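You operate a simulated robot arm through the tools that you are given. There is no shell and no other tool.

You run a simulated robot arm. Do the job below in one go: nothing can be reset, and whatever is moved stays where it is left.

Task
Top up the small cartons. At the end: there are three small cartons in the tag drawer, made up from those on the top of the blue cabinet; whatever was shut is shut again. Leave all else as you found it, and nothing knocked over (what rides in a drawer may roll over). Set down upright: small carton.

It is judged by the outcome, as a careful person would: the job done as asked, and still so three seconds after it is handed in. It fails if anything else is knocked over, pushed out of place, dropped, spilled or broken.

Robot
A 7-joint arm with a two-finger parallel gripper, fixed in place. Base frame: the origin is on the floor under the middle of its stand, x ahead of it, y to its left, z up; the work surface is at about z = 820. Readings come in mm, rad, newtons and seconds.
It reaches about 1247 mm from its shoulder. Its first joint turns from -2.304 to 2.304 rad. Payload 3.91 kg.
Tool frame: the origin (TCP) lies between the finger pads and is the grasp point; the fingertips stand 30 mm ahead of it; z points along the fingers, y is the line along which they close. Largest opening 110 mm; finger width 20, thickness 10; the body of the gripper, 48 by 112 mm, starts 55 mm behind the TCP.
Orientation is that of the tool frame in the base frame, as a unit quaternion [w, x, y, z]. With the fingers straight down and closing along the base's y, the tool's x points along the base's -x, its y along +y and its z along -z.

Tools
- The arm moves only by the tool nudge_tool. Its argument "plan" is one flat list of numbers, 7 for each row, row after row: the turn, a rotation vector about the tool's x, y, z in units of 180 degrees (1.0 is 180 degrees), then the shift along the tool's x, y, z in units of 400 mm (1.0 is 400 mm), then the closure, from 0 (fully open) to 1 (shut). In form: [wx, wy, wz, dx, dy, dz, fingers, wx, wy, wz, dx, dy, dz, fingers, ...]. A call has 1 to 20 rows; each row is the pose to reach, as a shift and turn from the pose commanded when the call began, along the tool's axes at that moment. A call with a number of a shift or a turn outside -1 to 1 is refused whole. A row lasts 0.2 s, in which the tool goes at most 50 mm and 0.15 rad; a call with a longer step from one row to the next is refused whole, and so is a gripper value outside its range. A pose out of reach is approached as far as the arm can. The call stops where the force on the tool passes 40 N (or 10 N more than at its start, if that is more) or the arm is blocked; 0.2 s more then pass. Each finger travels about 108 mm/s and halts on what it meets, pressing with about 40 N; the grip force reading is that of the motor and also rises with nothing between the fingers. The clock runs only during rows and for 0.2 s after the last one: add rows that repeat a pose to give the fingers time. The reply holds the time, the measured pose of the TCP, the force on the tool along the base axes, the opening and the grip force, in the units named above and with some noise, with the torque about the TCP (base axes, N m) and any sound that the robot's microphone picked up, and new pictures: "show" is both (left out), scene, wrist or none.
- Cameras (640 x 400 px; columns grow to the right, rows downward): "scene" is fixed at [49.5, 499.3, 1359.7]; the picture's right is [0.19, -0.98, 0.00], its down [-0.77, -0.15, -0.62] and it looks along [0.60, 0.11, -0.79] (base axes); focal length 214 px, centre (320, 200). "wrist" rides on the gripper at [72, 17, -103] in the tool frame; the picture's right is [-0.23, 0.97, 0.00], its down [-0.76, -0.18, -0.62] and it looks along [-0.61, -0.14, 0.78] (tool axes); focal length 222 px, centre (320, 200). There is no depth. A picture from a camera that has moved, and an enlarged one, comes with that camera's place and axes in the base frame and with its lens.
- close_up(camera, box): a new picture of the part [left, top, right, bottom] of that camera's present view, enlarged. No time passes.
- sign_off(): hands the job in; it is judged then, once.

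Places have to be worked out from the pictures, the camera data and where the tool is seen. Open the gripper and draw the arm clear of the work before you hand the job in, unless the task says otherwise.

The tools are called after "Call:" as a command line: name --argument value ..., lists and objects as JSON in quotes. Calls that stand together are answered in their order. nudge_tool: Moves the arm, as the interface text tells. Its arguments: {"type":"object","properties":{"plan":{"type":"array","items":{"type":"number"}},"show":{"type":"string","enum":["both","scene","wrist","none"]}},"required":["plan"]} The other tools are called the same way: close_up (camera, box) takes an enlarged picture of a part of a camera's view; sign_off () hands the job in.

At the start:

```text
time_s: 0.0
ee_pos: [510.5, 446.2, 1137.1]
orientation: [0.0, -0.001, 1.0, 0.0]
contact_force: [-1.2, -0.3, 1.7]
moment: [0.02, -0.01, 0.0]
opening: 110.1
grip_force: 0.1
```

scene: 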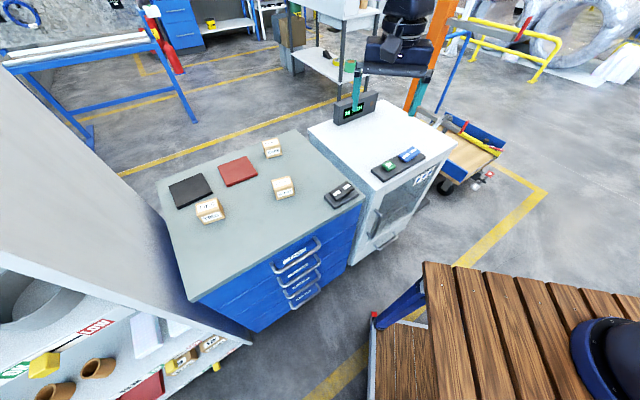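
wrist: 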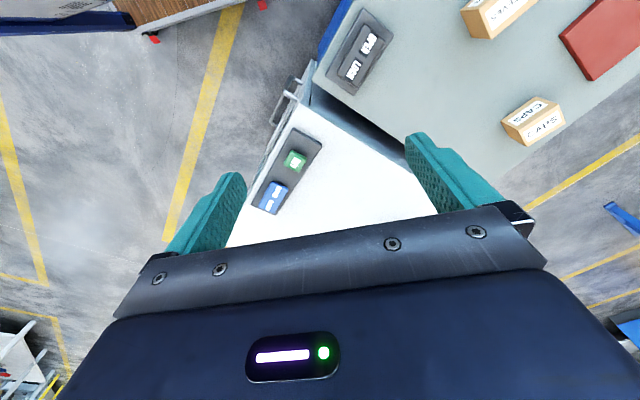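

I start by looking closely at the blue cabinet, its drawers and the cartons on top before moving anything.

Call:
close_up --camera "scene" --box '[150, 120, 380, 264]'

Call:
close_up --camera "scene" --box '[230, 220, 370, 320]'

Call:
close_up --camera "scene" --box '[300, 80, 480, 200]'

Call:
close_up --camera "wrist" --box '[250, 0, 640, 240]'

```text
2.78 times, centred on (265, 192) of scene
camera zoom: at [49.5, 499.3, 1359.7], right [0.19, -0.98, 0.0], down [-0.77, -0.15, -0.62], along [0.6, 0.11, -0.79], focal length 596 px, centre (473, 222)
```

zoom: 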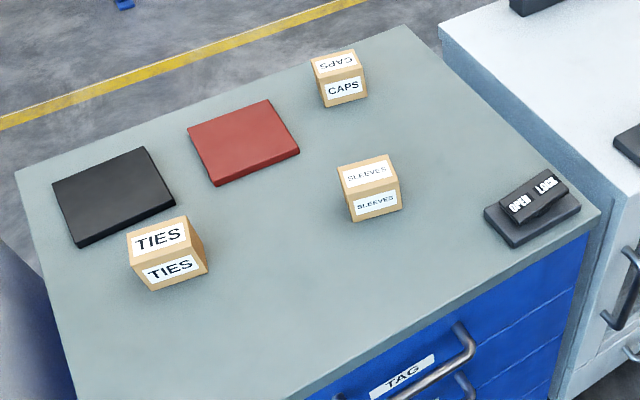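

```text
4.00 times, centred on (300, 270) of scene
camera zoom: at [49.5, 499.3, 1359.7], right [0.19, -0.98, 0.0], down [-0.77, -0.15, -0.62], along [0.6, 0.11, -0.79], focal length 858 px, centre (400, -80)
```

zoom: 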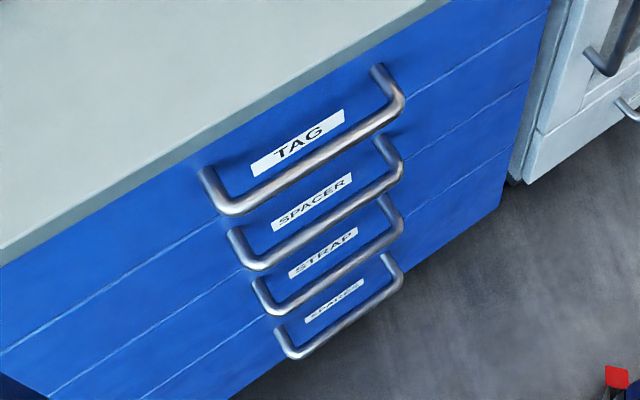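

```text
3.33 times, centred on (390, 140) of scene
camera zoom: at [49.5, 499.3, 1359.7], right [0.19, -0.98, 0.0], down [-0.77, -0.15, -0.62], along [0.6, 0.11, -0.79], focal length 715 px, centre (87, 400)
```

zoom: 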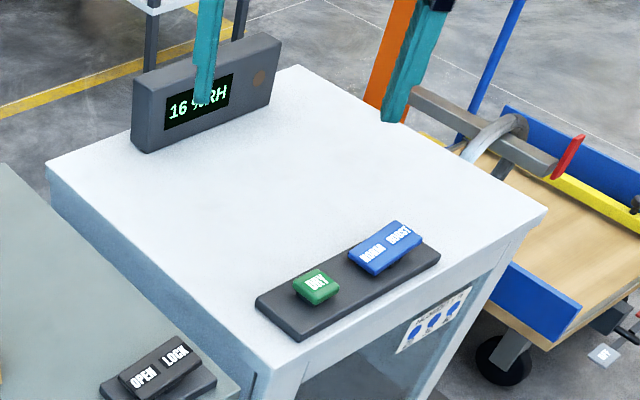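

```text
1.64 times, centred on (445, 120) of wrist
camera zoom: at [438.0, 465.4, 1239.3], right [0.23, 0.97, 0.0], down [0.76, -0.18, 0.62], along [0.61, -0.14, -0.78], focal length 364 px, centre (115, 331)
```

zoom: 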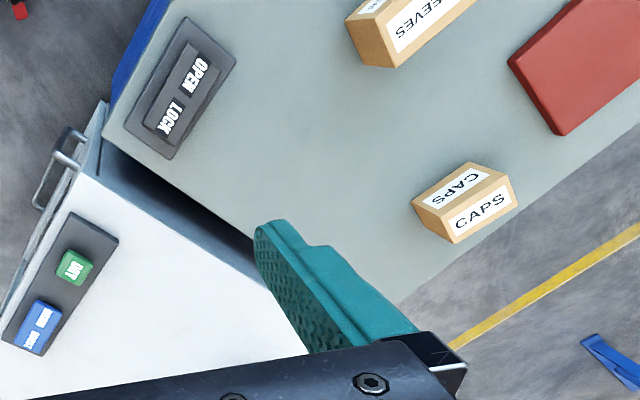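

Three cartons (CAPS, SLEEVES, TIES) stand on the cabinet top, and there is an OPEN/LOCK rocker in its corner. I look more closely at the rocker and the handles to judge the lock state.

Call:
close_up --camera "scene" --box '[315, 170, 371, 215]'

Call:
close_up --camera "wrist" --box '[310, 0, 410, 100]'

Call:
close_up --camera "scene" --box '[180, 180, 260, 230]'

Call:
close_up --camera "scene" --box '[250, 130, 310, 205]'

Call:
close_up --camera "scene" --box '[0, 280, 260, 400]'

```text
8.89 times, centred on (343, 192) of scene
camera zoom: at [49.5, 499.3, 1359.7], right [0.19, -0.98, 0.0], down [-0.77, -0.15, -0.62], along [0.6, 0.11, -0.79], focal length 1906 px, centre (116, 267)
```

zoom: 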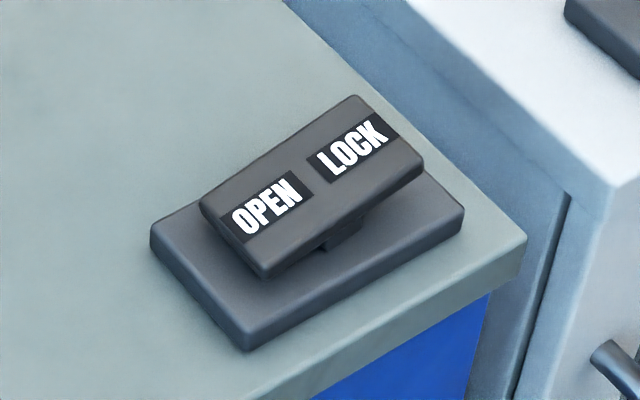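

```text
4.00 times, centred on (360, 50) of wrist
camera zoom: at [438.0, 465.4, 1239.3], right [0.23, 0.97, 0.0], down [0.76, -0.18, 0.62], along [0.61, -0.14, -0.78], focal length 888 px, centre (160, 800)
```

zoom: 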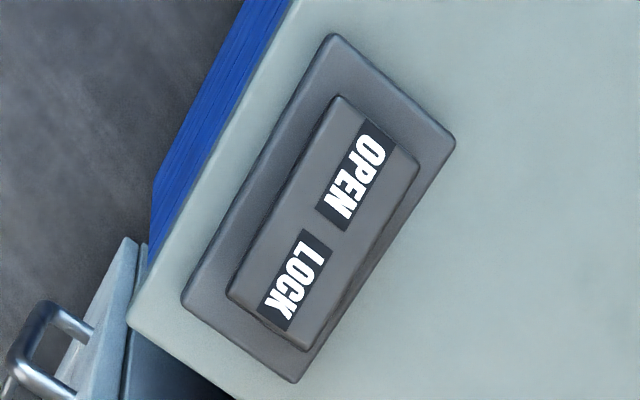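

```text
8.00 times, centred on (220, 205) of scene
camera zoom: at [49.5, 499.3, 1359.7], right [0.19, -0.98, 0.0], down [-0.77, -0.15, -0.62], along [0.6, 0.11, -0.79], focal length 1716 px, centre (1120, 160)
```

zoom: 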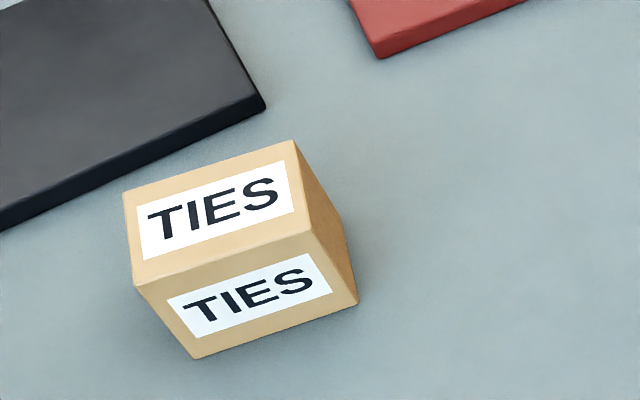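

```text
5.33 times, centred on (280, 168) of scene
camera zoom: at [49.5, 499.3, 1359.7], right [0.19, -0.98, 0.0], down [-0.77, -0.15, -0.62], along [0.6, 0.11, -0.79], focal length 1144 px, centre (533, 373)
```

zoom: 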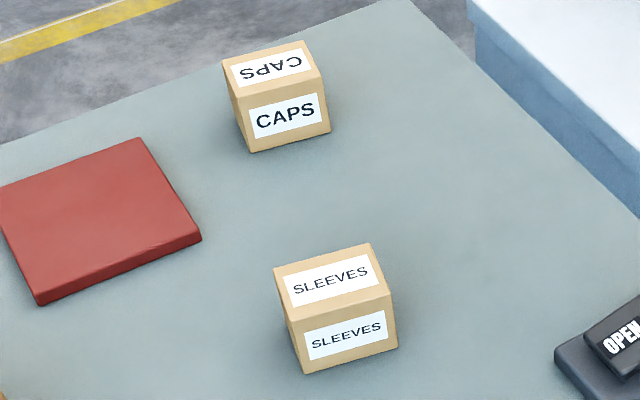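

```text
2.46 times, centred on (130, 340) of scene
camera zoom: at [49.5, 499.3, 1359.7], right [0.19, -0.98, 0.0], down [-0.77, -0.15, -0.62], along [0.6, 0.11, -0.79], focal length 528 px, centre (788, -145)
```

zoom: 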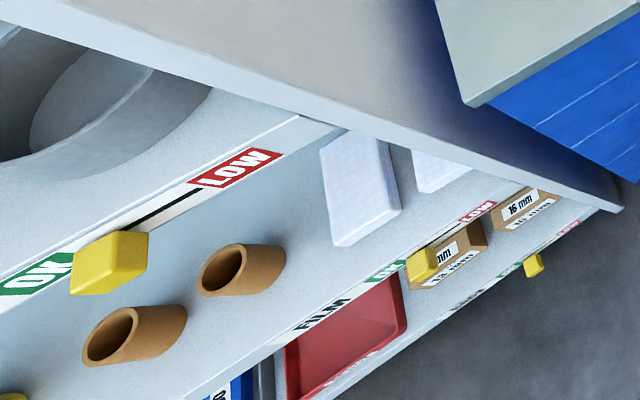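

The rocker's OPEN end is pressed down and its LOCK end stands up, so the drawers should be unlocked. I judge the TAG handle bar to be centred near (285, 603, 746) on a front facing about (-0.71, -0.71). First I yaw the tool 45° so it closes along the pull direction, and draw back in front of the cabinet.

Call:
nudge_tool --plan '[0, 0, 0.03125, 0.08, 0, 0.025, 0.5, 0, 0, 0.0625, 0.16, 0, 0.05, 0.5, 0, 0, 0.09375, 0.24, 0, 0.075, 0.5, 0, 0, 0.125, 0.32, 0, 0.1, 0.6, 0, 0, 0.15625, 0.4, 0, 0.125, 0.7, 0, 0, 0.1875, 0.48, 0, 0.15, 0.7, 0, 0, 0.21875, 0.56, 0, 0.175, 0.7, 0, 0, 0.25, 0.65, 0.01, 0.2175, 0.7]' --show "both"

```text
time_s: 1.8
ee_pos: [250.4, 451.1, 1049.3]
orientation: [0.001, 0.384, 0.923, 0.0]
contact_force: [0.5, -0.4, -0.2]
moment: [0.01, -0.03, -0.02]
opening: 32.9
grip_force: 0.1
camera wrist: at [211.7, 515.2, 1152.4], right [0.85, 0.53, 0.0], down [0.41, -0.66, 0.62], along [0.33, -0.53, -0.78], focal length 222 px, centre (320, 200)
```

scene: 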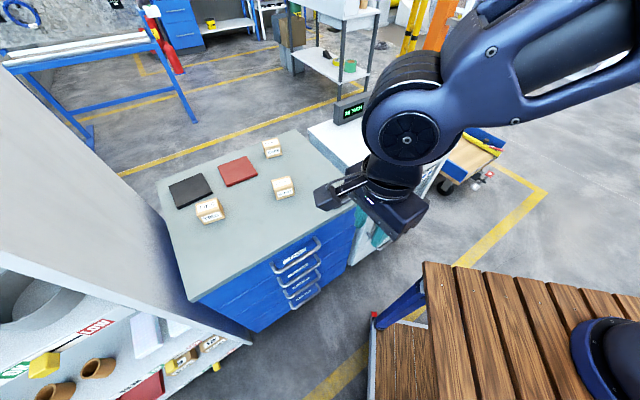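
wrist: 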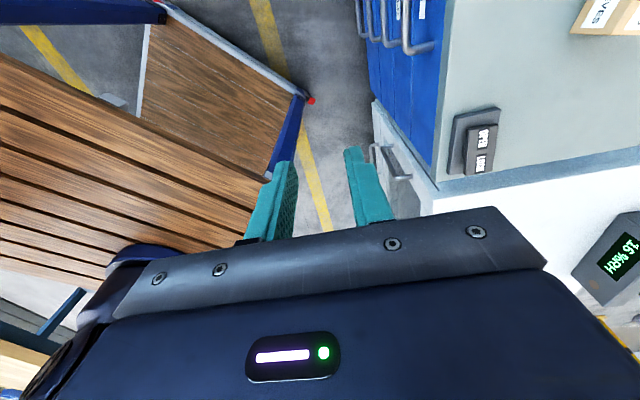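

The yaw is as wanted. Next I tilt the tool 60° so the fingers point forward and down at the drawer front, lowering it in front of the handle.

Call:
nudge_tool --plan '[-0.033, 0, 0, 0.013, -0.004, 0.0375, 0.7, -0.067, 0, 0, 0.0265, -0.009, 0.075, 0.7, -0.1, 0, 0, 0.04, -0.013, 0.1125, 0.7, -0.133, 0, 0, 0.053, -0.0176, 0.15, 0.7, -0.167, 0, 0, 0.066, -0.022, 0.1875, 0.7, -0.2, 0, 0, 0.0795, -0.0264, 0.225, 0.7, -0.233, 0, 0, 0.0927, -0.031, 0.2625, 0.7, -0.267, 0, 0, 0.106, -0.035, 0.3, 0.7, -0.3, 0, 0, 0.119, -0.04, 0.3375, 0.7, -0.3333, 0, 0, 0.1325, -0.044, 0.375, 0.7]' --show "both"

```text
time_s: 4.2
ee_pos: [177.4, 494.7, 899.2]
orientation: [0.163, 0.236, 0.835, 0.47]
contact_force: [0.0, -0.7, 0.3]
moment: [0.0, -0.01, -0.01]
opening: 32.9
grip_force: 0.0
out of reach, approached as far as the arm can: row 5, 6, 7, 8
stopped in row 10: the arm was blocked; the commanded pose is now the measured one
camera wrist: at [69.8, 469.1, 960.9], right [0.42, 0.31, 0.85], down [0.28, -0.94, 0.2], along [0.86, 0.16, -0.49], focal length 222 px, centre (320, 200)
```

scene: 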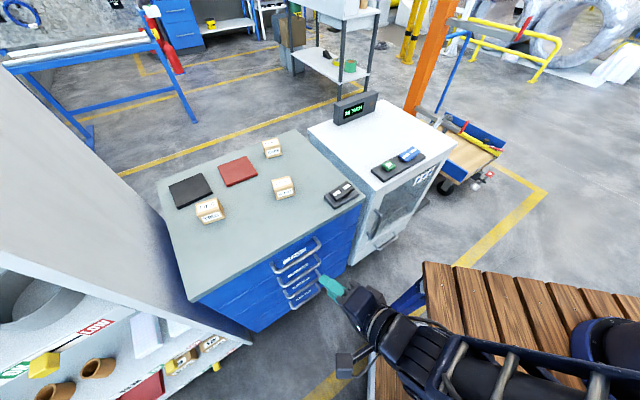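
wrist: 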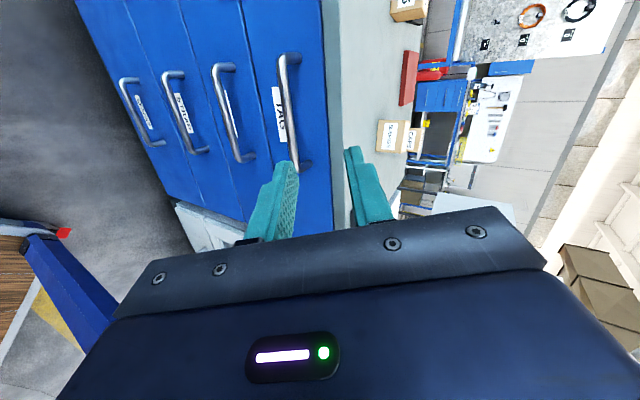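

The arm was blocked just short of the wanted turn, with the tool already close to the right tilt. I check the arm's posture against the table and the handle as seen from the wrist.

Call:
close_up --camera "scene" --box '[240, 230, 640, 400]'

Call:
close_up --camera "wrist" --box '[100, 0, 440, 260]'

```text
1.60 times, centred on (440, 315) of scene
camera zoom: at [49.5, 499.3, 1359.7], right [0.19, -0.98, 0.0], down [-0.77, -0.15, -0.62], along [0.6, 0.11, -0.79], focal length 343 px, centre (128, 16)
```

zoom: 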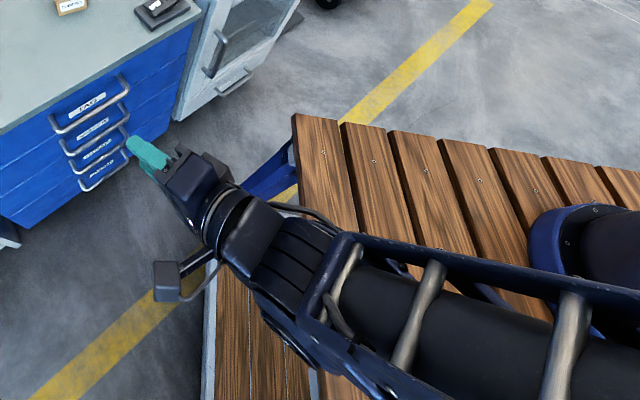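

```text
1.54 times, centred on (270, 130) of wrist
camera zoom: at [69.8, 469.1, 960.9], right [0.42, 0.31, 0.85], down [0.28, -0.94, 0.2], along [0.86, 0.16, -0.49], focal length 342 px, centre (397, 308)
```

zoom: 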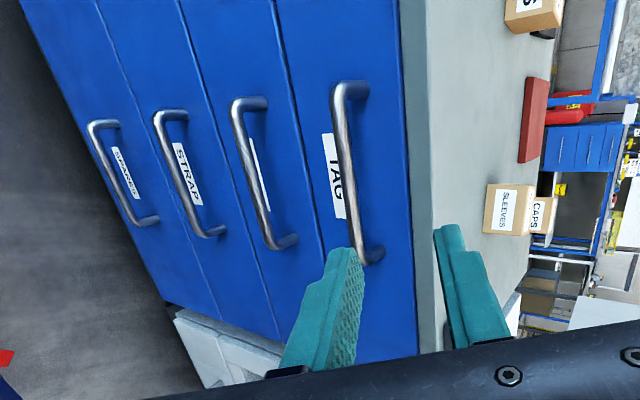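

Stereo from both cameras puts the TAG bar at about (280, 601, 761) and the cabinet top at z≈823. A vertical tool can grip that bar from above with the body just clear of the top, and it avoids this folded posture, so I go back up to the vertical pose.

Call:
nudge_tool --plan '[0.0331, -0.00195, 0.00677, -0.02315, 0.03175, -0.0177, 0.7, 0.0662, -0.0039, 0.01354, -0.0463, 0.0635, -0.0354, 0.7, 0.0994, -0.00585, 0.0203, -0.06945, 0.09525, -0.0531, 0.7, 0.1325, -0.0078, 0.0271, -0.0926, 0.127, -0.0708, 0.7, 0.1656, -0.00975, 0.03385, -0.11575, 0.15875, -0.0885, 0.7, 0.1987, -0.0117, 0.0406, -0.1389, 0.1905, -0.1062, 0.7, 0.2318, -0.01365, 0.0474, -0.16205, 0.22225, -0.1239, 0.7, 0.265, -0.0156, 0.0542, -0.1852, 0.254, -0.1416, 0.7, 0.2981, -0.01755, 0.0609, -0.20835, 0.28575, -0.1593, 0.7, 0.3312, -0.0195, 0.0677, -0.2315, 0.3175, -0.177, 0.7, 0.3312, -0.0195, 0.0677, -0.2315, 0.3175, -0.177, 0.7]' --show "both"

```text
time_s: 6.6
ee_pos: [249.6, 449.6, 1050.2]
orientation: [0.0, 0.383, 0.924, 0.0]
contact_force: [0.0, -0.3, 0.2]
moment: [0.0, 0.02, 0.0]
opening: 33.0
grip_force: 0.0
camera wrist: at [211.2, 513.9, 1151.2], right [0.85, 0.53, 0.0], down [0.41, -0.66, 0.62], along [0.33, -0.53, -0.78], focal length 222 px, centre (320, 200)
```

scene: 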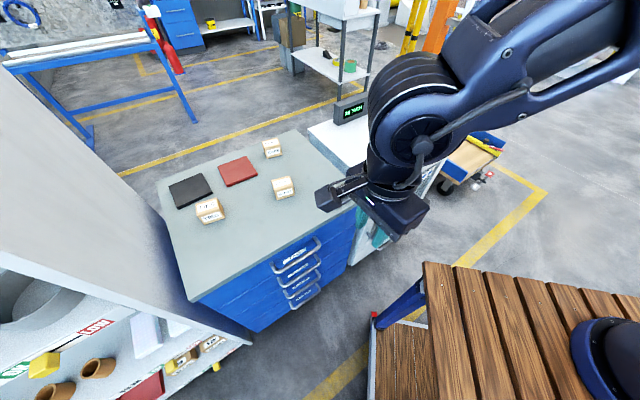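
wrist: 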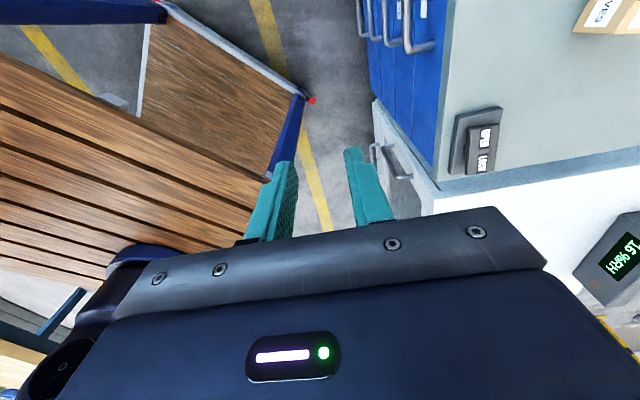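

The tool is vertical again. I move over the handle at z≈900, still well above it, to check alignment.

Call:
nudge_tool --plan '[0, 0, 0, 0.0306, 0.0452, 0.0536, 0.7, 0, 0, 0, 0.0611, 0.0904, 0.107, 0.7, 0, 0, 0, 0.0917, 0.1356, 0.161, 0.7, 0, 0, 0, 0.1223, 0.1809, 0.214, 0.7, 0, 0, 0, 0.1529, 0.2261, 0.268, 0.7, 0, 0, 0, 0.1834, 0.2713, 0.321, 0.7, 0, 0, 0, 0.214, 0.3165, 0.375, 0.7, 0, 0, 0, 0.214, 0.3165, 0.375, 0.7]' --show "both"

```text
time_s: 8.4
ee_pos: [278.9, 600.1, 899.6]
orientation: [0.0, 0.383, 0.924, 0.0]
contact_force: [-0.1, -0.1, 0.4]
moment: [0.0, 0.0, 0.04]
opening: 33.2
grip_force: 0.0
camera wrist: at [240.3, 663.9, 1000.6], right [0.85, 0.53, 0.0], down [0.41, -0.66, 0.62], along [0.33, -0.53, -0.78], focal length 222 px, centre (320, 200)
```

scene: 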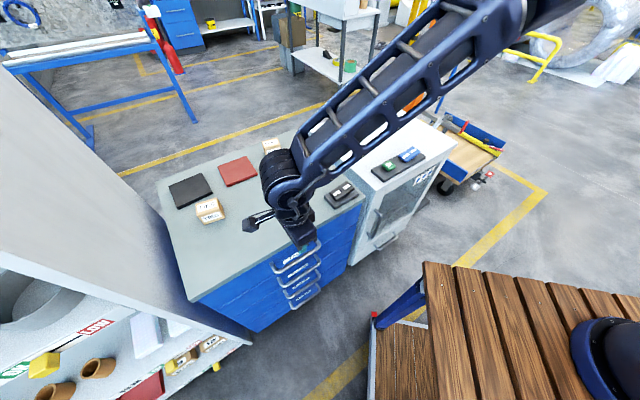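
wrist: 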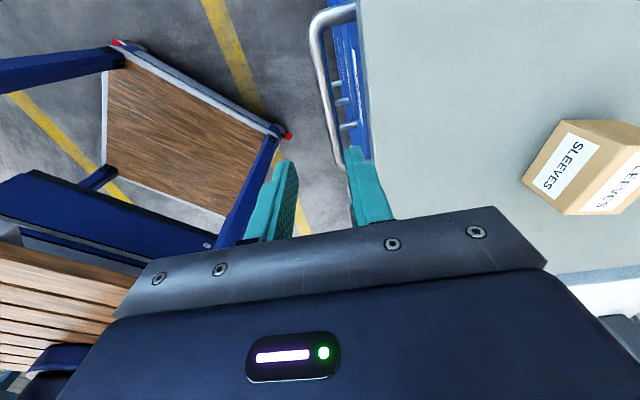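

I zoom on the handle between the fingers to measure its lateral offset before descending.

Call:
close_up --camera "wrist" --box '[240, 0, 440, 240]'

Call:
close_up --camera "scene" --box '[240, 200, 360, 320]'

```text
1.67 times, centred on (340, 120) of wrist
camera zoom: at [240.3, 663.9, 1000.6], right [0.85, 0.53, 0.0], down [0.41, -0.66, 0.62], along [0.33, -0.53, -0.78], focal length 370 px, centre (287, 333)
```

zoom: 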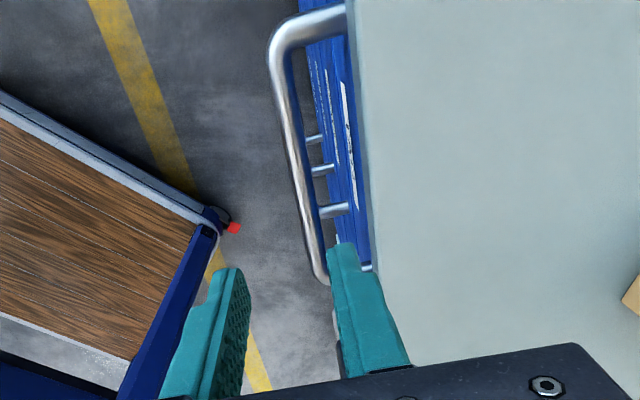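

```text
3.33 times, centred on (300, 260) of scene
camera zoom: at [49.5, 499.3, 1359.7], right [0.19, -0.98, 0.0], down [-0.77, -0.15, -0.62], along [0.6, 0.11, -0.79], focal length 715 px, centre (387, 0)
```

zoom: 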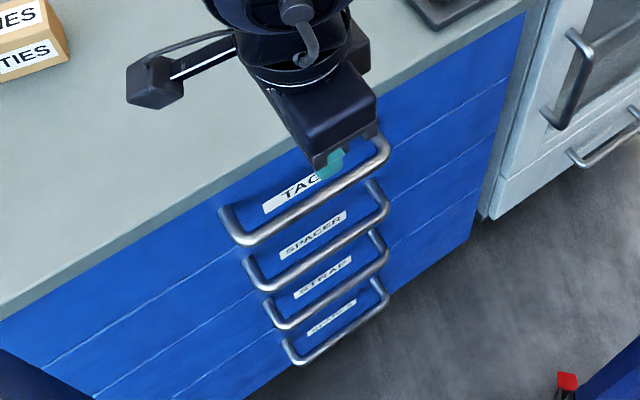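

From this view the bar lies about 8 mm further toward the cabinet than the TCP, at z≈755, with the front edge 32 mm behind it. I tilt 10° so the body clears the top edge, shift slightly forward and descend astride the bar with the fingers 33 mm open.

Call:
nudge_tool --plan '[-0.028, 0, 0, 0, 0.005, 0.05, 0.7, -0.0556, 0, 0, 0, 0.0105, 0.12, 0.7, -0.0556, 0, 0, 0, 0.0105, 0.19, 0.7, -0.0556, 0, 0, 0, 0.0105, 0.24, 0.7, -0.0556, 0, 0, 0, 0.0105, 0.28, 0.7]' --show "both"

```text
time_s: 9.6
ee_pos: [280.8, 603.9, 786.1]
orientation: [0.034, 0.382, 0.92, 0.082]
contact_force: [0.1, -0.6, -0.4]
moment: [0.01, -0.01, -0.01]
opening: 33.0
grip_force: 0.0
camera wrist: at [229.6, 654.6, 890.5], right [0.84, 0.52, 0.17], down [0.34, -0.74, 0.58], along [0.43, -0.43, -0.79], focal length 222 px, centre (320, 200)
```

scene: 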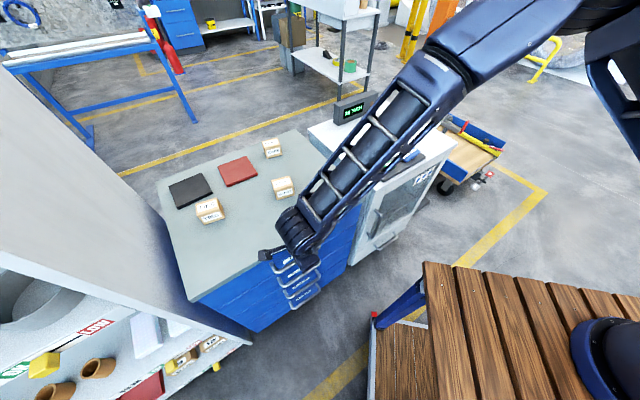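
wrist: 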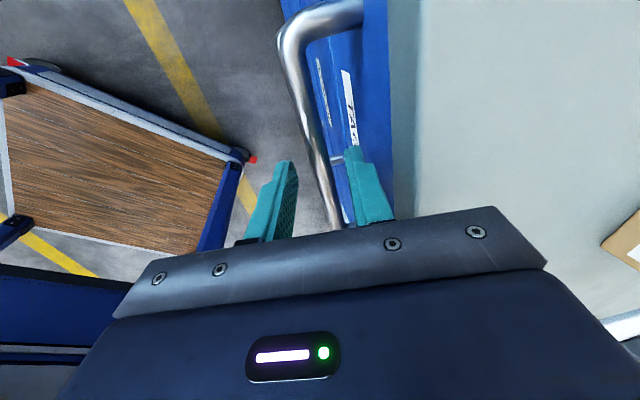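

The bar now shows between the two fingers. I zoom to confirm it before going the last 18 mm.

Call:
close_up --camera "wrist" --box '[220, 80, 420, 240]'

Call:
close_up --camera "scene" --box '[240, 200, 360, 320]'

```text
2.50 times, centred on (320, 160) of wrist
camera zoom: at [229.6, 654.6, 890.5], right [0.84, 0.52, 0.17], down [0.34, -0.74, 0.58], along [0.43, -0.43, -0.79], focal length 555 px, centre (320, 300)
```

zoom: 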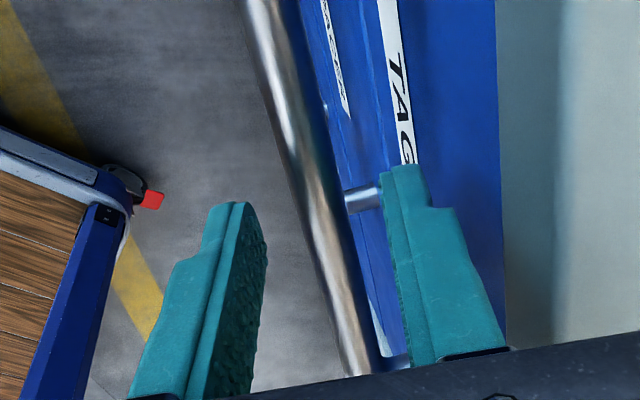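

```text
3.33 times, centred on (300, 260) of scene
camera zoom: at [49.5, 499.3, 1359.7], right [0.19, -0.98, 0.0], down [-0.77, -0.15, -0.62], along [0.6, 0.11, -0.79], focal length 715 px, centre (387, 0)
```

zoom: 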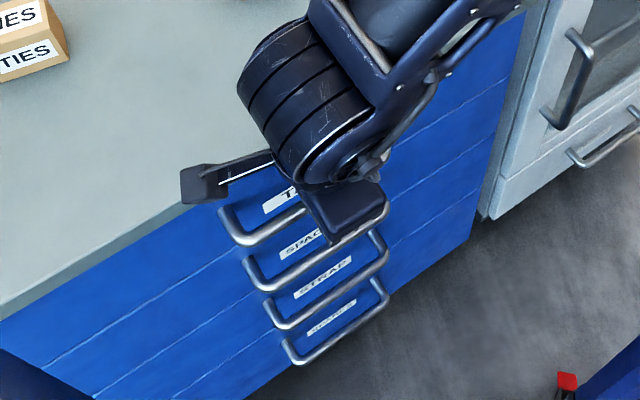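

The bar is about 4 mm toward the inner finger, with clearance on both sides. I go down the rest, narrow the opening, centre on the bar and close.

Call:
nudge_tool --plan '[0, 0, 0, 0, -0.0039, 0.022, 0.7, 0, 0, 0, 0, -0.0078, 0.0443, 0.7, 0, 0, 0, 0, -0.0078, 0.0443, 0.78, 0, 0, 0, 0, 0.002, 0.046, 0.78, 0, 0, 0, 0, 0.002, 0.046, 1, 0, 0, 0, 0, 0.002, 0.046, 1]' --show "both"

```text
time_s: 11.0
ee_pos: [285.2, 605.6, 768.4]
orientation: [0.035, 0.382, 0.92, 0.08]
contact_force: [-8.3, -16.3, -0.5]
moment: [-0.38, 0.03, 0.03]
opening: 13.7
grip_force: 44.8
camera wrist: at [232.4, 656.5, 872.1], right [0.84, 0.52, 0.17], down [0.34, -0.74, 0.58], along [0.43, -0.43, -0.79], focal length 222 px, centre (320, 200)
```

scene: 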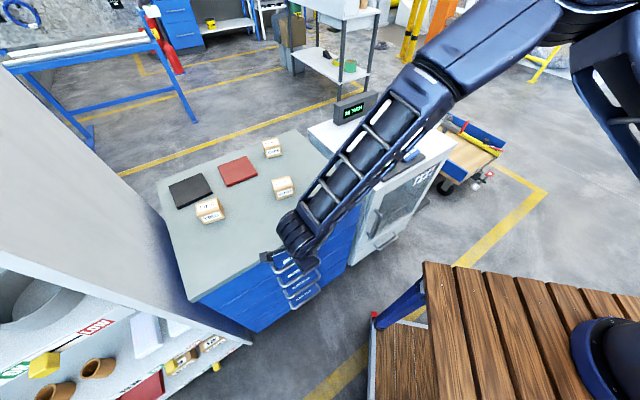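
wrist: 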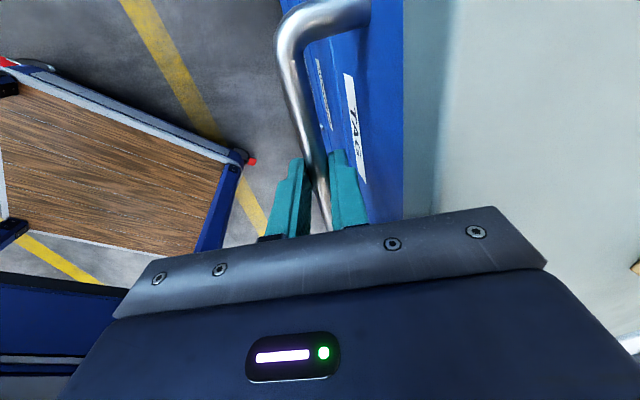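

The bar is held (opening 13.7 mm, grip 45 N). I pull straight out by 60 mm to see whether the drawer is free.

Call:
nudge_tool --plan '[0, 0, 0, 0, -0.0246, -0.0043, 1, 0, 0, 0, 0, -0.0492, -0.0087, 1, 0, 0, 0, 0, -0.0739, -0.013, 1, 0, 0, 0, 0, -0.0985, -0.0173, 1, 0, 0, 0, 0, -0.1231, -0.0217, 1, 0, 0, 0, 0, -0.1477, -0.026, 1]' --show "both"

```text
time_s: 12.4
ee_pos: [242.8, 563.3, 769.5]
orientation: [0.033, 0.382, 0.92, 0.08]
contact_force: [-3.5, 3.2, 3.5]
moment: [-0.61, -0.52, 0.0]
opening: 13.5
grip_force: 45.0
camera wrist: at [190.5, 614.4, 872.2], right [0.84, 0.52, 0.17], down [0.34, -0.74, 0.58], along [0.43, -0.43, -0.79], focal length 222 px, centre (320, 200)
```

scene: 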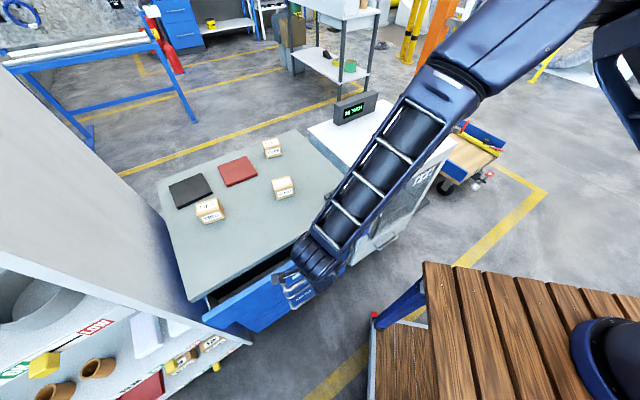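
wrist: 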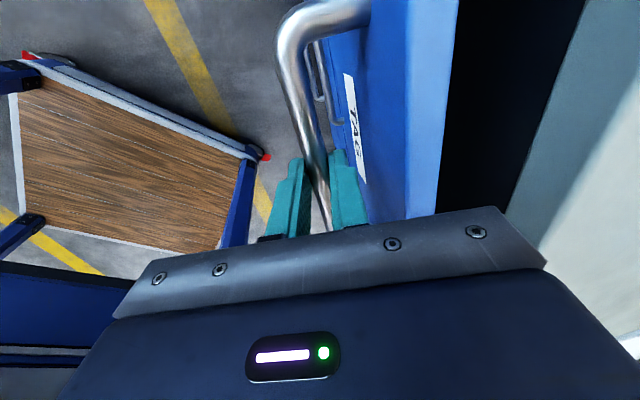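

The drawer moves freely, so it is unlocked. I pull on by another 110 mm, gently.

Call:
nudge_tool --plan '[0, 0, 0, 0, -0.0271, -0.0048, 1, 0, 0, 0, 0, -0.0542, -0.0096, 1, 0, 0, 0, 0, -0.0813, -0.0143, 1, 0, 0, 0, 0, -0.1083, -0.0191, 1, 0, 0, 0, 0, -0.1354, -0.0239, 1, 0, 0, 0, 0, -0.1625, -0.0287, 1, 0, 0, 0, 0, -0.1896, -0.0334, 1, 0, 0, 0, 0, -0.2167, -0.0382, 1, 0, 0, 0, 0, -0.2438, -0.043, 1, 0, 0, 0, 0, -0.2708, -0.0478, 1]' --show "both"

```text
time_s: 14.6
ee_pos: [164.7, 484.9, 768.3]
orientation: [0.033, 0.381, 0.92, 0.081]
contact_force: [-8.8, 7.1, -9.5]
moment: [-0.61, -0.49, 0.03]
opening: 13.6
grip_force: 44.6
camera wrist: at [112.4, 536.2, 872.2], right [0.84, 0.52, 0.17], down [0.34, -0.74, 0.58], along [0.43, -0.43, -0.79], focal length 222 px, centre (320, 200)
```

scene: 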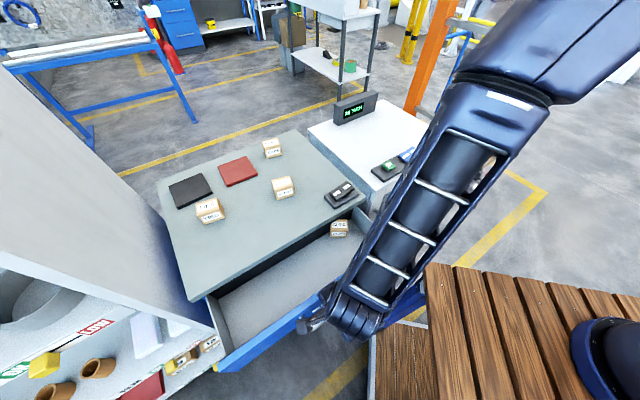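
wrist: 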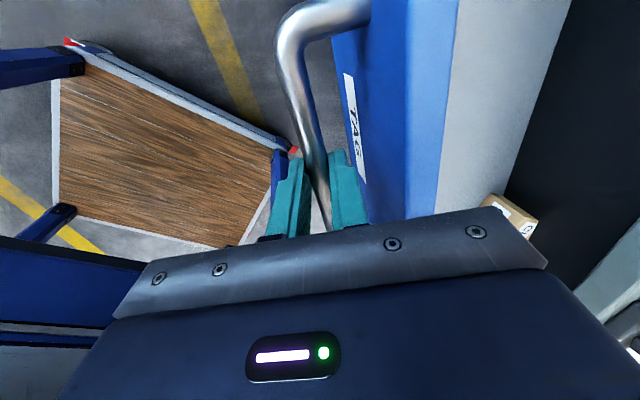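

The drawer is out about 170 mm and one carton shows near its right end. I look closer at the inside and at the room left between the drawer and the table and shelf.

Call:
close_up --camera "scene" --box '[190, 180, 430, 380]'

Call:
close_up --camera "wrist" --box '[320, 0, 640, 260]'

```text
2.00 times, centred on (310, 280) of scene
camera zoom: at [49.5, 499.3, 1359.7], right [0.19, -0.98, 0.0], down [-0.77, -0.15, -0.62], along [0.6, 0.11, -0.79], focal length 429 px, centre (340, 40)
```

zoom: 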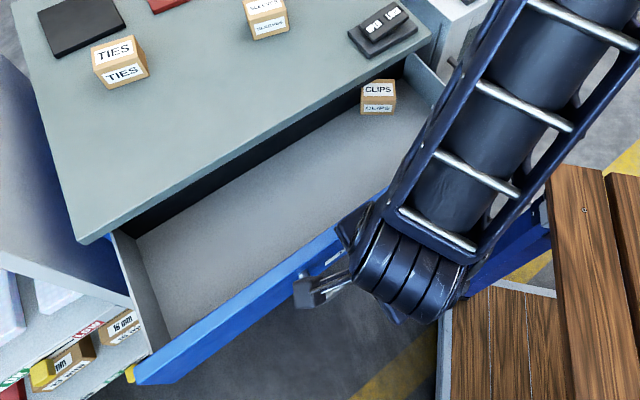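

```text
1.54 times, centred on (480, 130) of wrist
camera zoom: at [112.4, 536.2, 872.2], right [0.84, 0.52, 0.17], down [0.34, -0.74, 0.58], along [0.43, -0.43, -0.79], focal length 342 px, centre (74, 308)
```

zoom: 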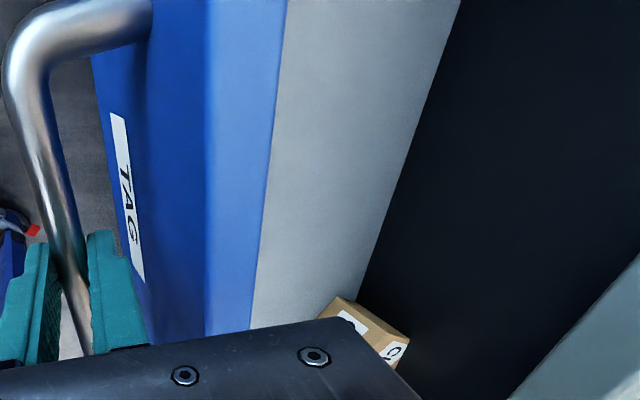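

One carton marked CLIPS is visible near the right end, but the rear of the drawer is still hidden under the top. The nearest table corner leaves about 80 mm, so I pull 50 mm more to see further in.

Call:
nudge_tool --plan '[0, 0, 0, 0, -0.0246, -0.0043, 1, 0, 0, 0, 0, -0.0492, -0.0087, 1, 0, 0, 0, 0, -0.0739, -0.013, 1, 0, 0, 0, 0, -0.0985, -0.0173, 1, 0, 0, 0, 0, -0.1231, -0.0217, 1]' --show "both"

Call:
close_up --camera "scene" --box '[190, 180, 430, 380]'

```text
time_s: 15.8
ee_pos: [128.5, 450.5, 768.3]
orientation: [0.034, 0.382, 0.92, 0.081]
contact_force: [-3.6, 2.6, -11.7]
moment: [0.03, 0.12, 0.22]
opening: 13.6
grip_force: 45.1
camera wrist: at [77.5, 501.4, 872.2], right [0.84, 0.52, 0.17], down [0.34, -0.74, 0.58], along [0.43, -0.43, -0.79], focal length 222 px, centre (320, 200)
```

scene: 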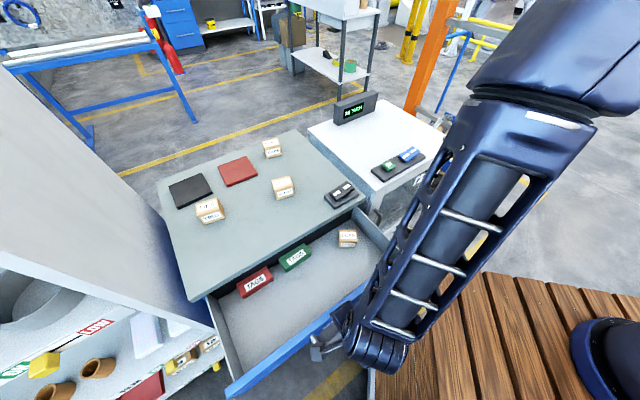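
wrist: 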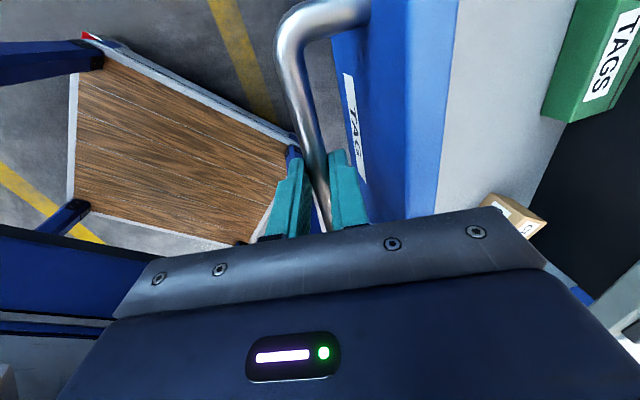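

```text
2.00 times, centred on (310, 280) of scene
camera zoom: at [49.5, 499.3, 1359.7], right [0.19, -0.98, 0.0], down [-0.77, -0.15, -0.62], along [0.6, 0.11, -0.79], focal length 429 px, centre (340, 40)
```

zoom: 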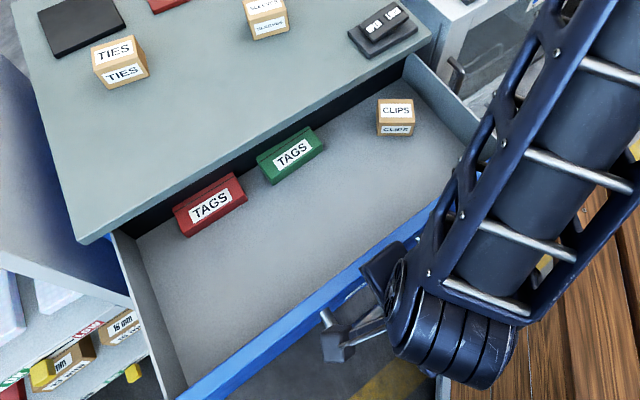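

Behind it two TAGS boxes (red and green) have come into view, and more could sit further back. I release the handle, back off along the fingers, and then use the wrist camera to look inside.

Call:
nudge_tool --plan '[0, 0, 0, 0, 0, 0, 0.72, 0, 0, 0, 0, 0, 0, 0.72, 0, 0, 0, 0, 0, -0.06, 0.72, 0, 0, 0, 0, 0, -0.14, 0.72, 0, 0, 0, 0, 0, -0.22, 0.72, 0, 0, 0, 0, 0, -0.3, 0.72, 0, 0, 0, 0, 0, -0.4, 0.72]' --show "both"

```text
time_s: 17.4
ee_pos: [110.2, 430.0, 926.3]
orientation: [0.034, 0.382, 0.92, 0.081]
contact_force: [-0.5, 1.1, -1.4]
moment: [0.02, 0.0, 0.02]
opening: 30.6
grip_force: 0.1
camera wrist: at [58.7, 482.0, 1029.8], right [0.84, 0.52, 0.17], down [0.34, -0.74, 0.58], along [0.43, -0.43, -0.79], focal length 222 px, centre (320, 200)
```

scene: 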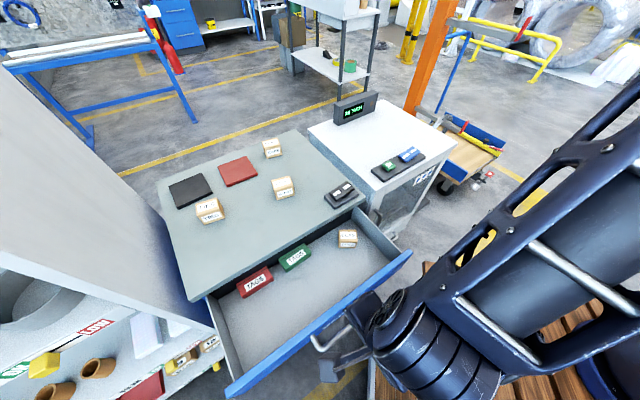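
wrist: 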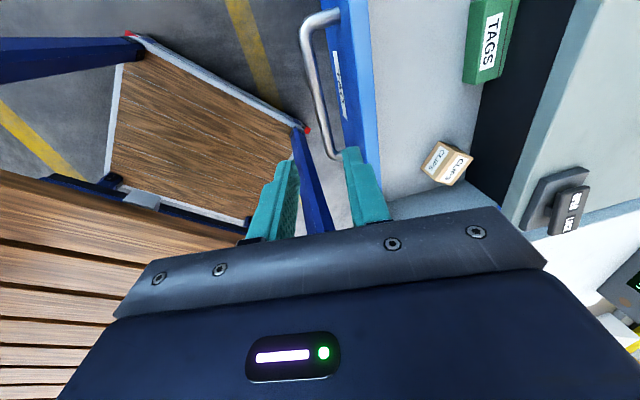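

The handle is released and the drawer stays open. I zoom in on the drawer's inside from both cameras to locate its contents.

Call:
close_up --camera "scene" --box '[200, 190, 420, 400]'

Call:
close_up --camera "wrist" --box '[280, 0, 640, 260]'

```text
1.90 times, centred on (310, 295) of scene
camera zoom: at [49.5, 499.3, 1359.7], right [0.19, -0.98, 0.0], down [-0.77, -0.15, -0.62], along [0.6, 0.11, -0.79], focal length 408 px, centre (339, 19)
```

zoom: 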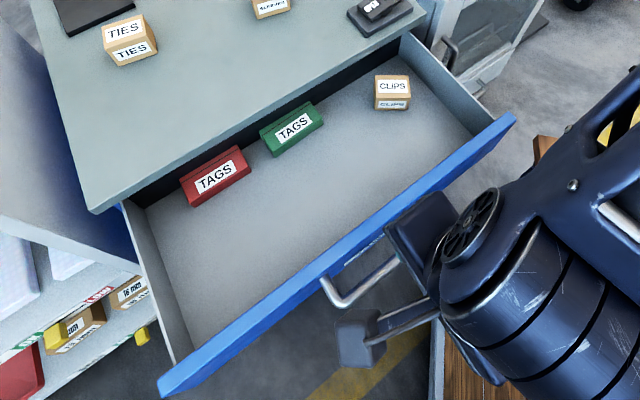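

```text
1.54 times, centred on (460, 130) of wrist
camera zoom: at [58.7, 482.0, 1029.8], right [0.84, 0.52, 0.17], down [0.34, -0.74, 0.58], along [0.43, -0.43, -0.79], focal length 342 px, centre (105, 308)
```

zoom: 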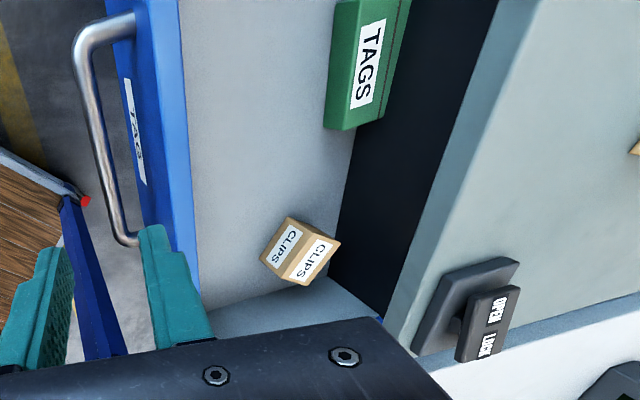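

The dark area starts right at the cabinet's front plane, so the rear of the drawer is still unseen. I turn the tool 90° so the wrist camera faces into the drawer, rising a little while doing so.

Call:
nudge_tool --plan '[0.0036, 0.0036, -0.0415, -0.0015, 0.0172, -0.0042, 0.72, 0.0073, 0.0073, -0.0831, -0.003, 0.0343, -0.0083, 0.72, 0.0109, 0.0109, -0.1246, -0.0044, 0.0515, -0.0125, 0.72, 0.0146, 0.0146, -0.1662, -0.0059, 0.0687, -0.0167, 0.72, 0.0182, 0.0182, -0.2077, -0.0074, 0.0858, -0.0208, 0.72, 0.0219, 0.0219, -0.2493, -0.0089, 0.103, -0.025, 0.72, 0.0255, 0.0255, -0.2908, -0.0103, 0.1202, -0.0292, 0.72, 0.0291, 0.0291, -0.3323, -0.0118, 0.1373, -0.0333, 0.72, 0.0328, 0.0328, -0.3739, -0.0133, 0.1545, -0.0375, 0.72, 0.0364, 0.0364, -0.4154, -0.0148, 0.1717, -0.0417, 0.72, 0.0401, 0.0401, -0.457, -0.0162, 0.1888, -0.0458, 0.72, 0.0437, 0.0437, -0.4985, -0.0177, 0.206, -0.05, 0.72]' --show "both"

```text
time_s: 20.0
ee_pos: [169.5, 480.7, 960.6]
orientation: [0.0, -0.383, 0.924, 0.0]
contact_force: [0.3, 0.2, 0.1]
moment: [-0.01, 0.02, -0.04]
opening: 30.8
grip_force: 0.1
camera wrist: at [106.6, 441.8, 1062.5], right [-0.53, 0.85, 0.0], down [0.66, 0.41, 0.62], along [0.53, 0.33, -0.78], focal length 222 px, centre (320, 200)
```

scene: 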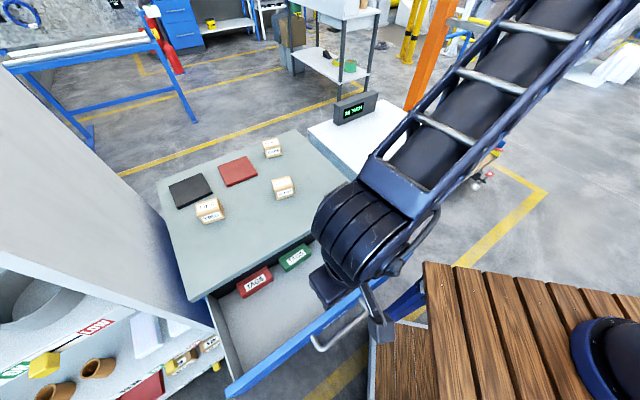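
wrist: 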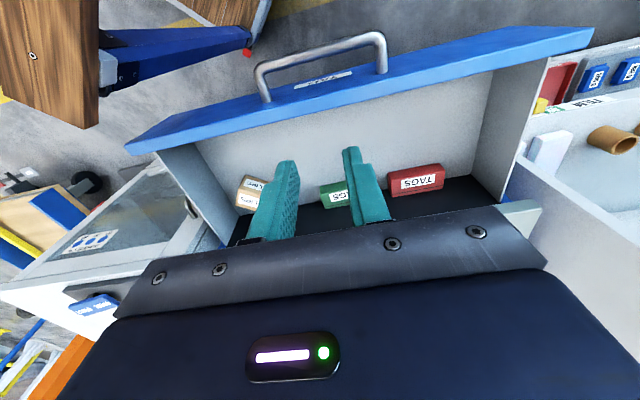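

The upper half of this view shows the drawer, and the gripper hides the rest. I tilt the tool 40° forward and lower it so the camera looks under the cabinet top into the rear of the drawer.

Call:
nudge_tool --plan '[0, -0.0317, 0, -0.0206, -0.0038, 0.0406, 0.72, 0, -0.0635, 0, -0.0413, -0.0077, 0.0811, 0.72, 0, -0.0952, 0, -0.0619, -0.0115, 0.1217, 0.72, 0, -0.127, 0, -0.0826, -0.0153, 0.1623, 0.72, 0, -0.1587, 0, -0.1032, -0.0191, 0.2029, 0.72, 0, -0.1905, 0, -0.1239, -0.023, 0.2434, 0.72, 0, -0.2222, 0, -0.1445, -0.0268, 0.284, 0.72]' --show "both"

```text
time_s: 21.6
ee_pos: [219.5, 514.9, 847.2]
orientation: [0.317, -0.357, 0.869, 0.13]
contact_force: [0.6, -0.3, 1.2]
moment: [0.0, 0.0, 0.03]
opening: 30.7
grip_force: 0.0
camera wrist: at [120.8, 440.5, 878.1], right [-0.56, 0.81, 0.15], down [0.25, 0.0, 0.97], along [0.79, 0.58, -0.21], focal length 222 px, centre (320, 200)
```

scene: 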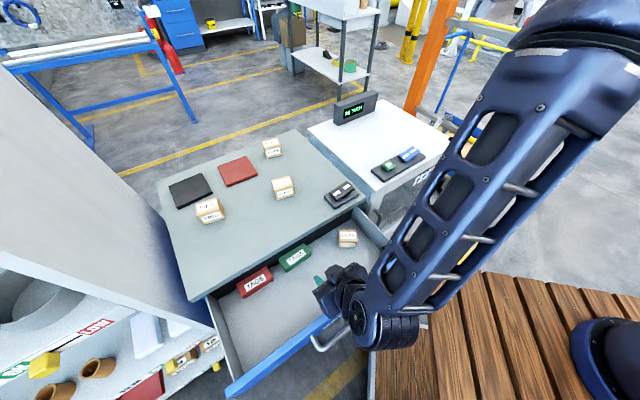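
wrist: 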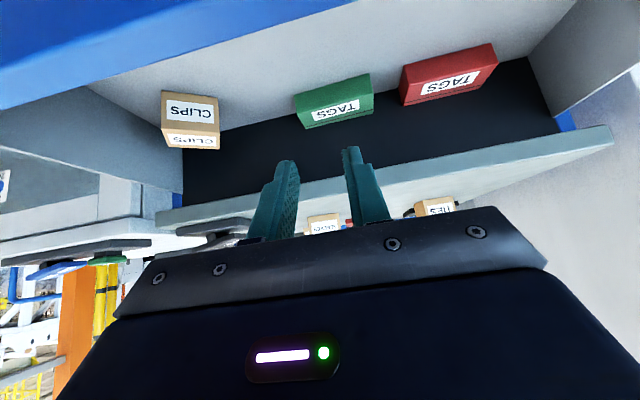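

I zoom into the dark region behind the boxes to see whether anything further back is visible.

Call:
close_up --camera "wrist" --box '[160, 40, 600, 230]'

Call:
close_up --camera "wrist" --box '[170, 60, 350, 210]'

Call:
close_up --camera "wrist" --box '[380, 30, 620, 180]'

```text
1.45 times, centred on (380, 135) of wrist
camera zoom: at [120.8, 440.5, 878.1], right [-0.56, 0.81, 0.15], down [0.25, 0.0, 0.97], along [0.79, 0.58, -0.21], focal length 323 px, centre (233, 294)
```

zoom: 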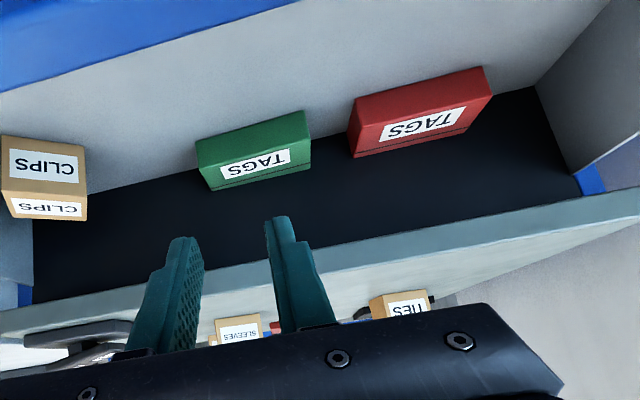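

```text
2.67 times, centred on (260, 135) of wrist
camera zoom: at [120.8, 440.5, 878.1], right [-0.56, 0.81, 0.15], down [0.25, 0.0, 0.97], along [0.79, 0.58, -0.21], focal length 592 px, centre (480, 373)
```

zoom: 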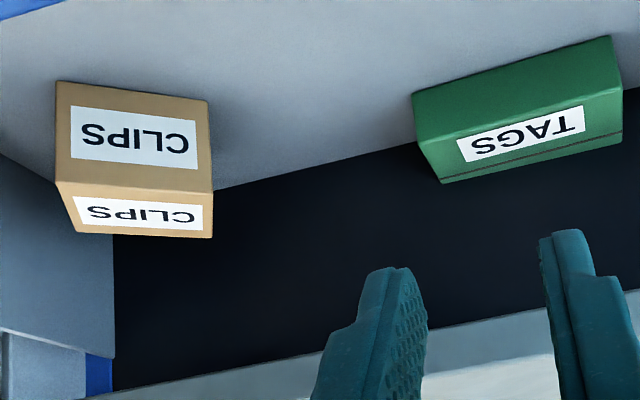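

```text
2.67 times, centred on (500, 105) of wrist
camera zoom: at [120.8, 440.5, 878.1], right [-0.56, 0.81, 0.15], down [0.25, 0.0, 0.97], along [0.79, 0.58, -0.21], focal length 592 px, centre (-160, 453)
```

zoom: 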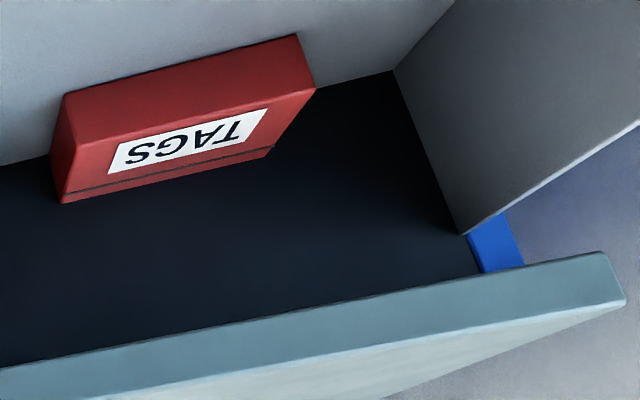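

Nothing can be seen past the black plane at the cabinet front, so I want the drawer a little further out, or at its stop. I straighten the tool above the drawer so closed fingers can press the inside of the drawer front.

Call:
nudge_tool --plan '[0, 0.037, 0, -0.0037, 0.0075, -0.0147, 0.72, 0, 0.0741, 0, -0.0075, 0.0151, -0.0294, 0.72, 0, 0.1111, 0, -0.0112, 0.0226, -0.0441, 0.8, 0, 0.1481, 0, -0.015, 0.0302, -0.0588, 0.9, 0, 0.1852, 0, -0.0187, 0.0378, -0.0735, 1, 0, 0.2222, 0, -0.0225, 0.0453, -0.0882, 1, 0, 0.2222, 0, -0.0225, 0.0453, -0.0882, 1]' --show "both"

```text
time_s: 23.2
ee_pos: [193.8, 515.4, 879.9]
orientation: [-0.001, -0.382, 0.924, -0.001]
contact_force: [0.1, -0.4, 0.7]
moment: [0.03, -0.01, 0.05]
opening: 0.0
grip_force: 37.4
camera wrist: at [131.0, 477.6, 981.8], right [-0.53, 0.85, 0.0], down [0.67, 0.41, 0.62], along [0.53, 0.33, -0.78], focal length 222 px, centre (320, 200)
```

scene: 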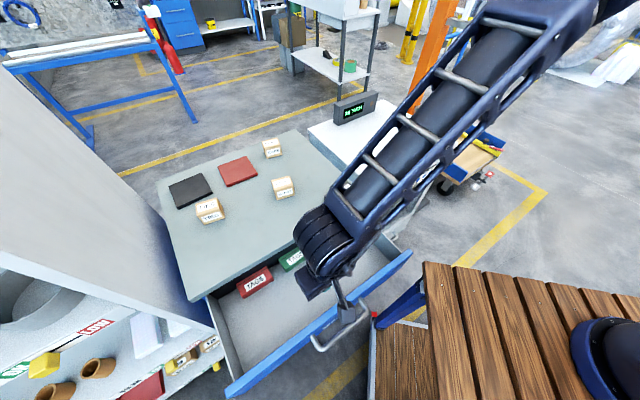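
wrist: 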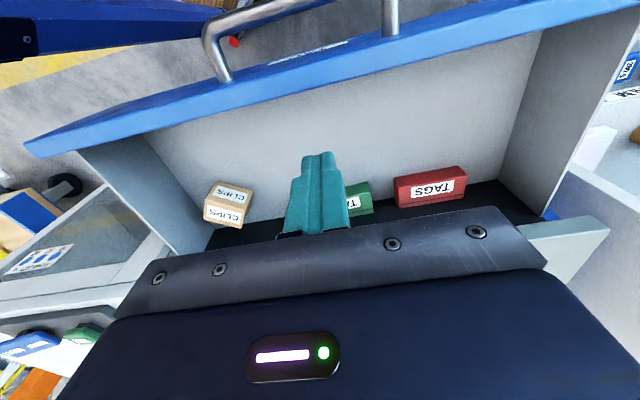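

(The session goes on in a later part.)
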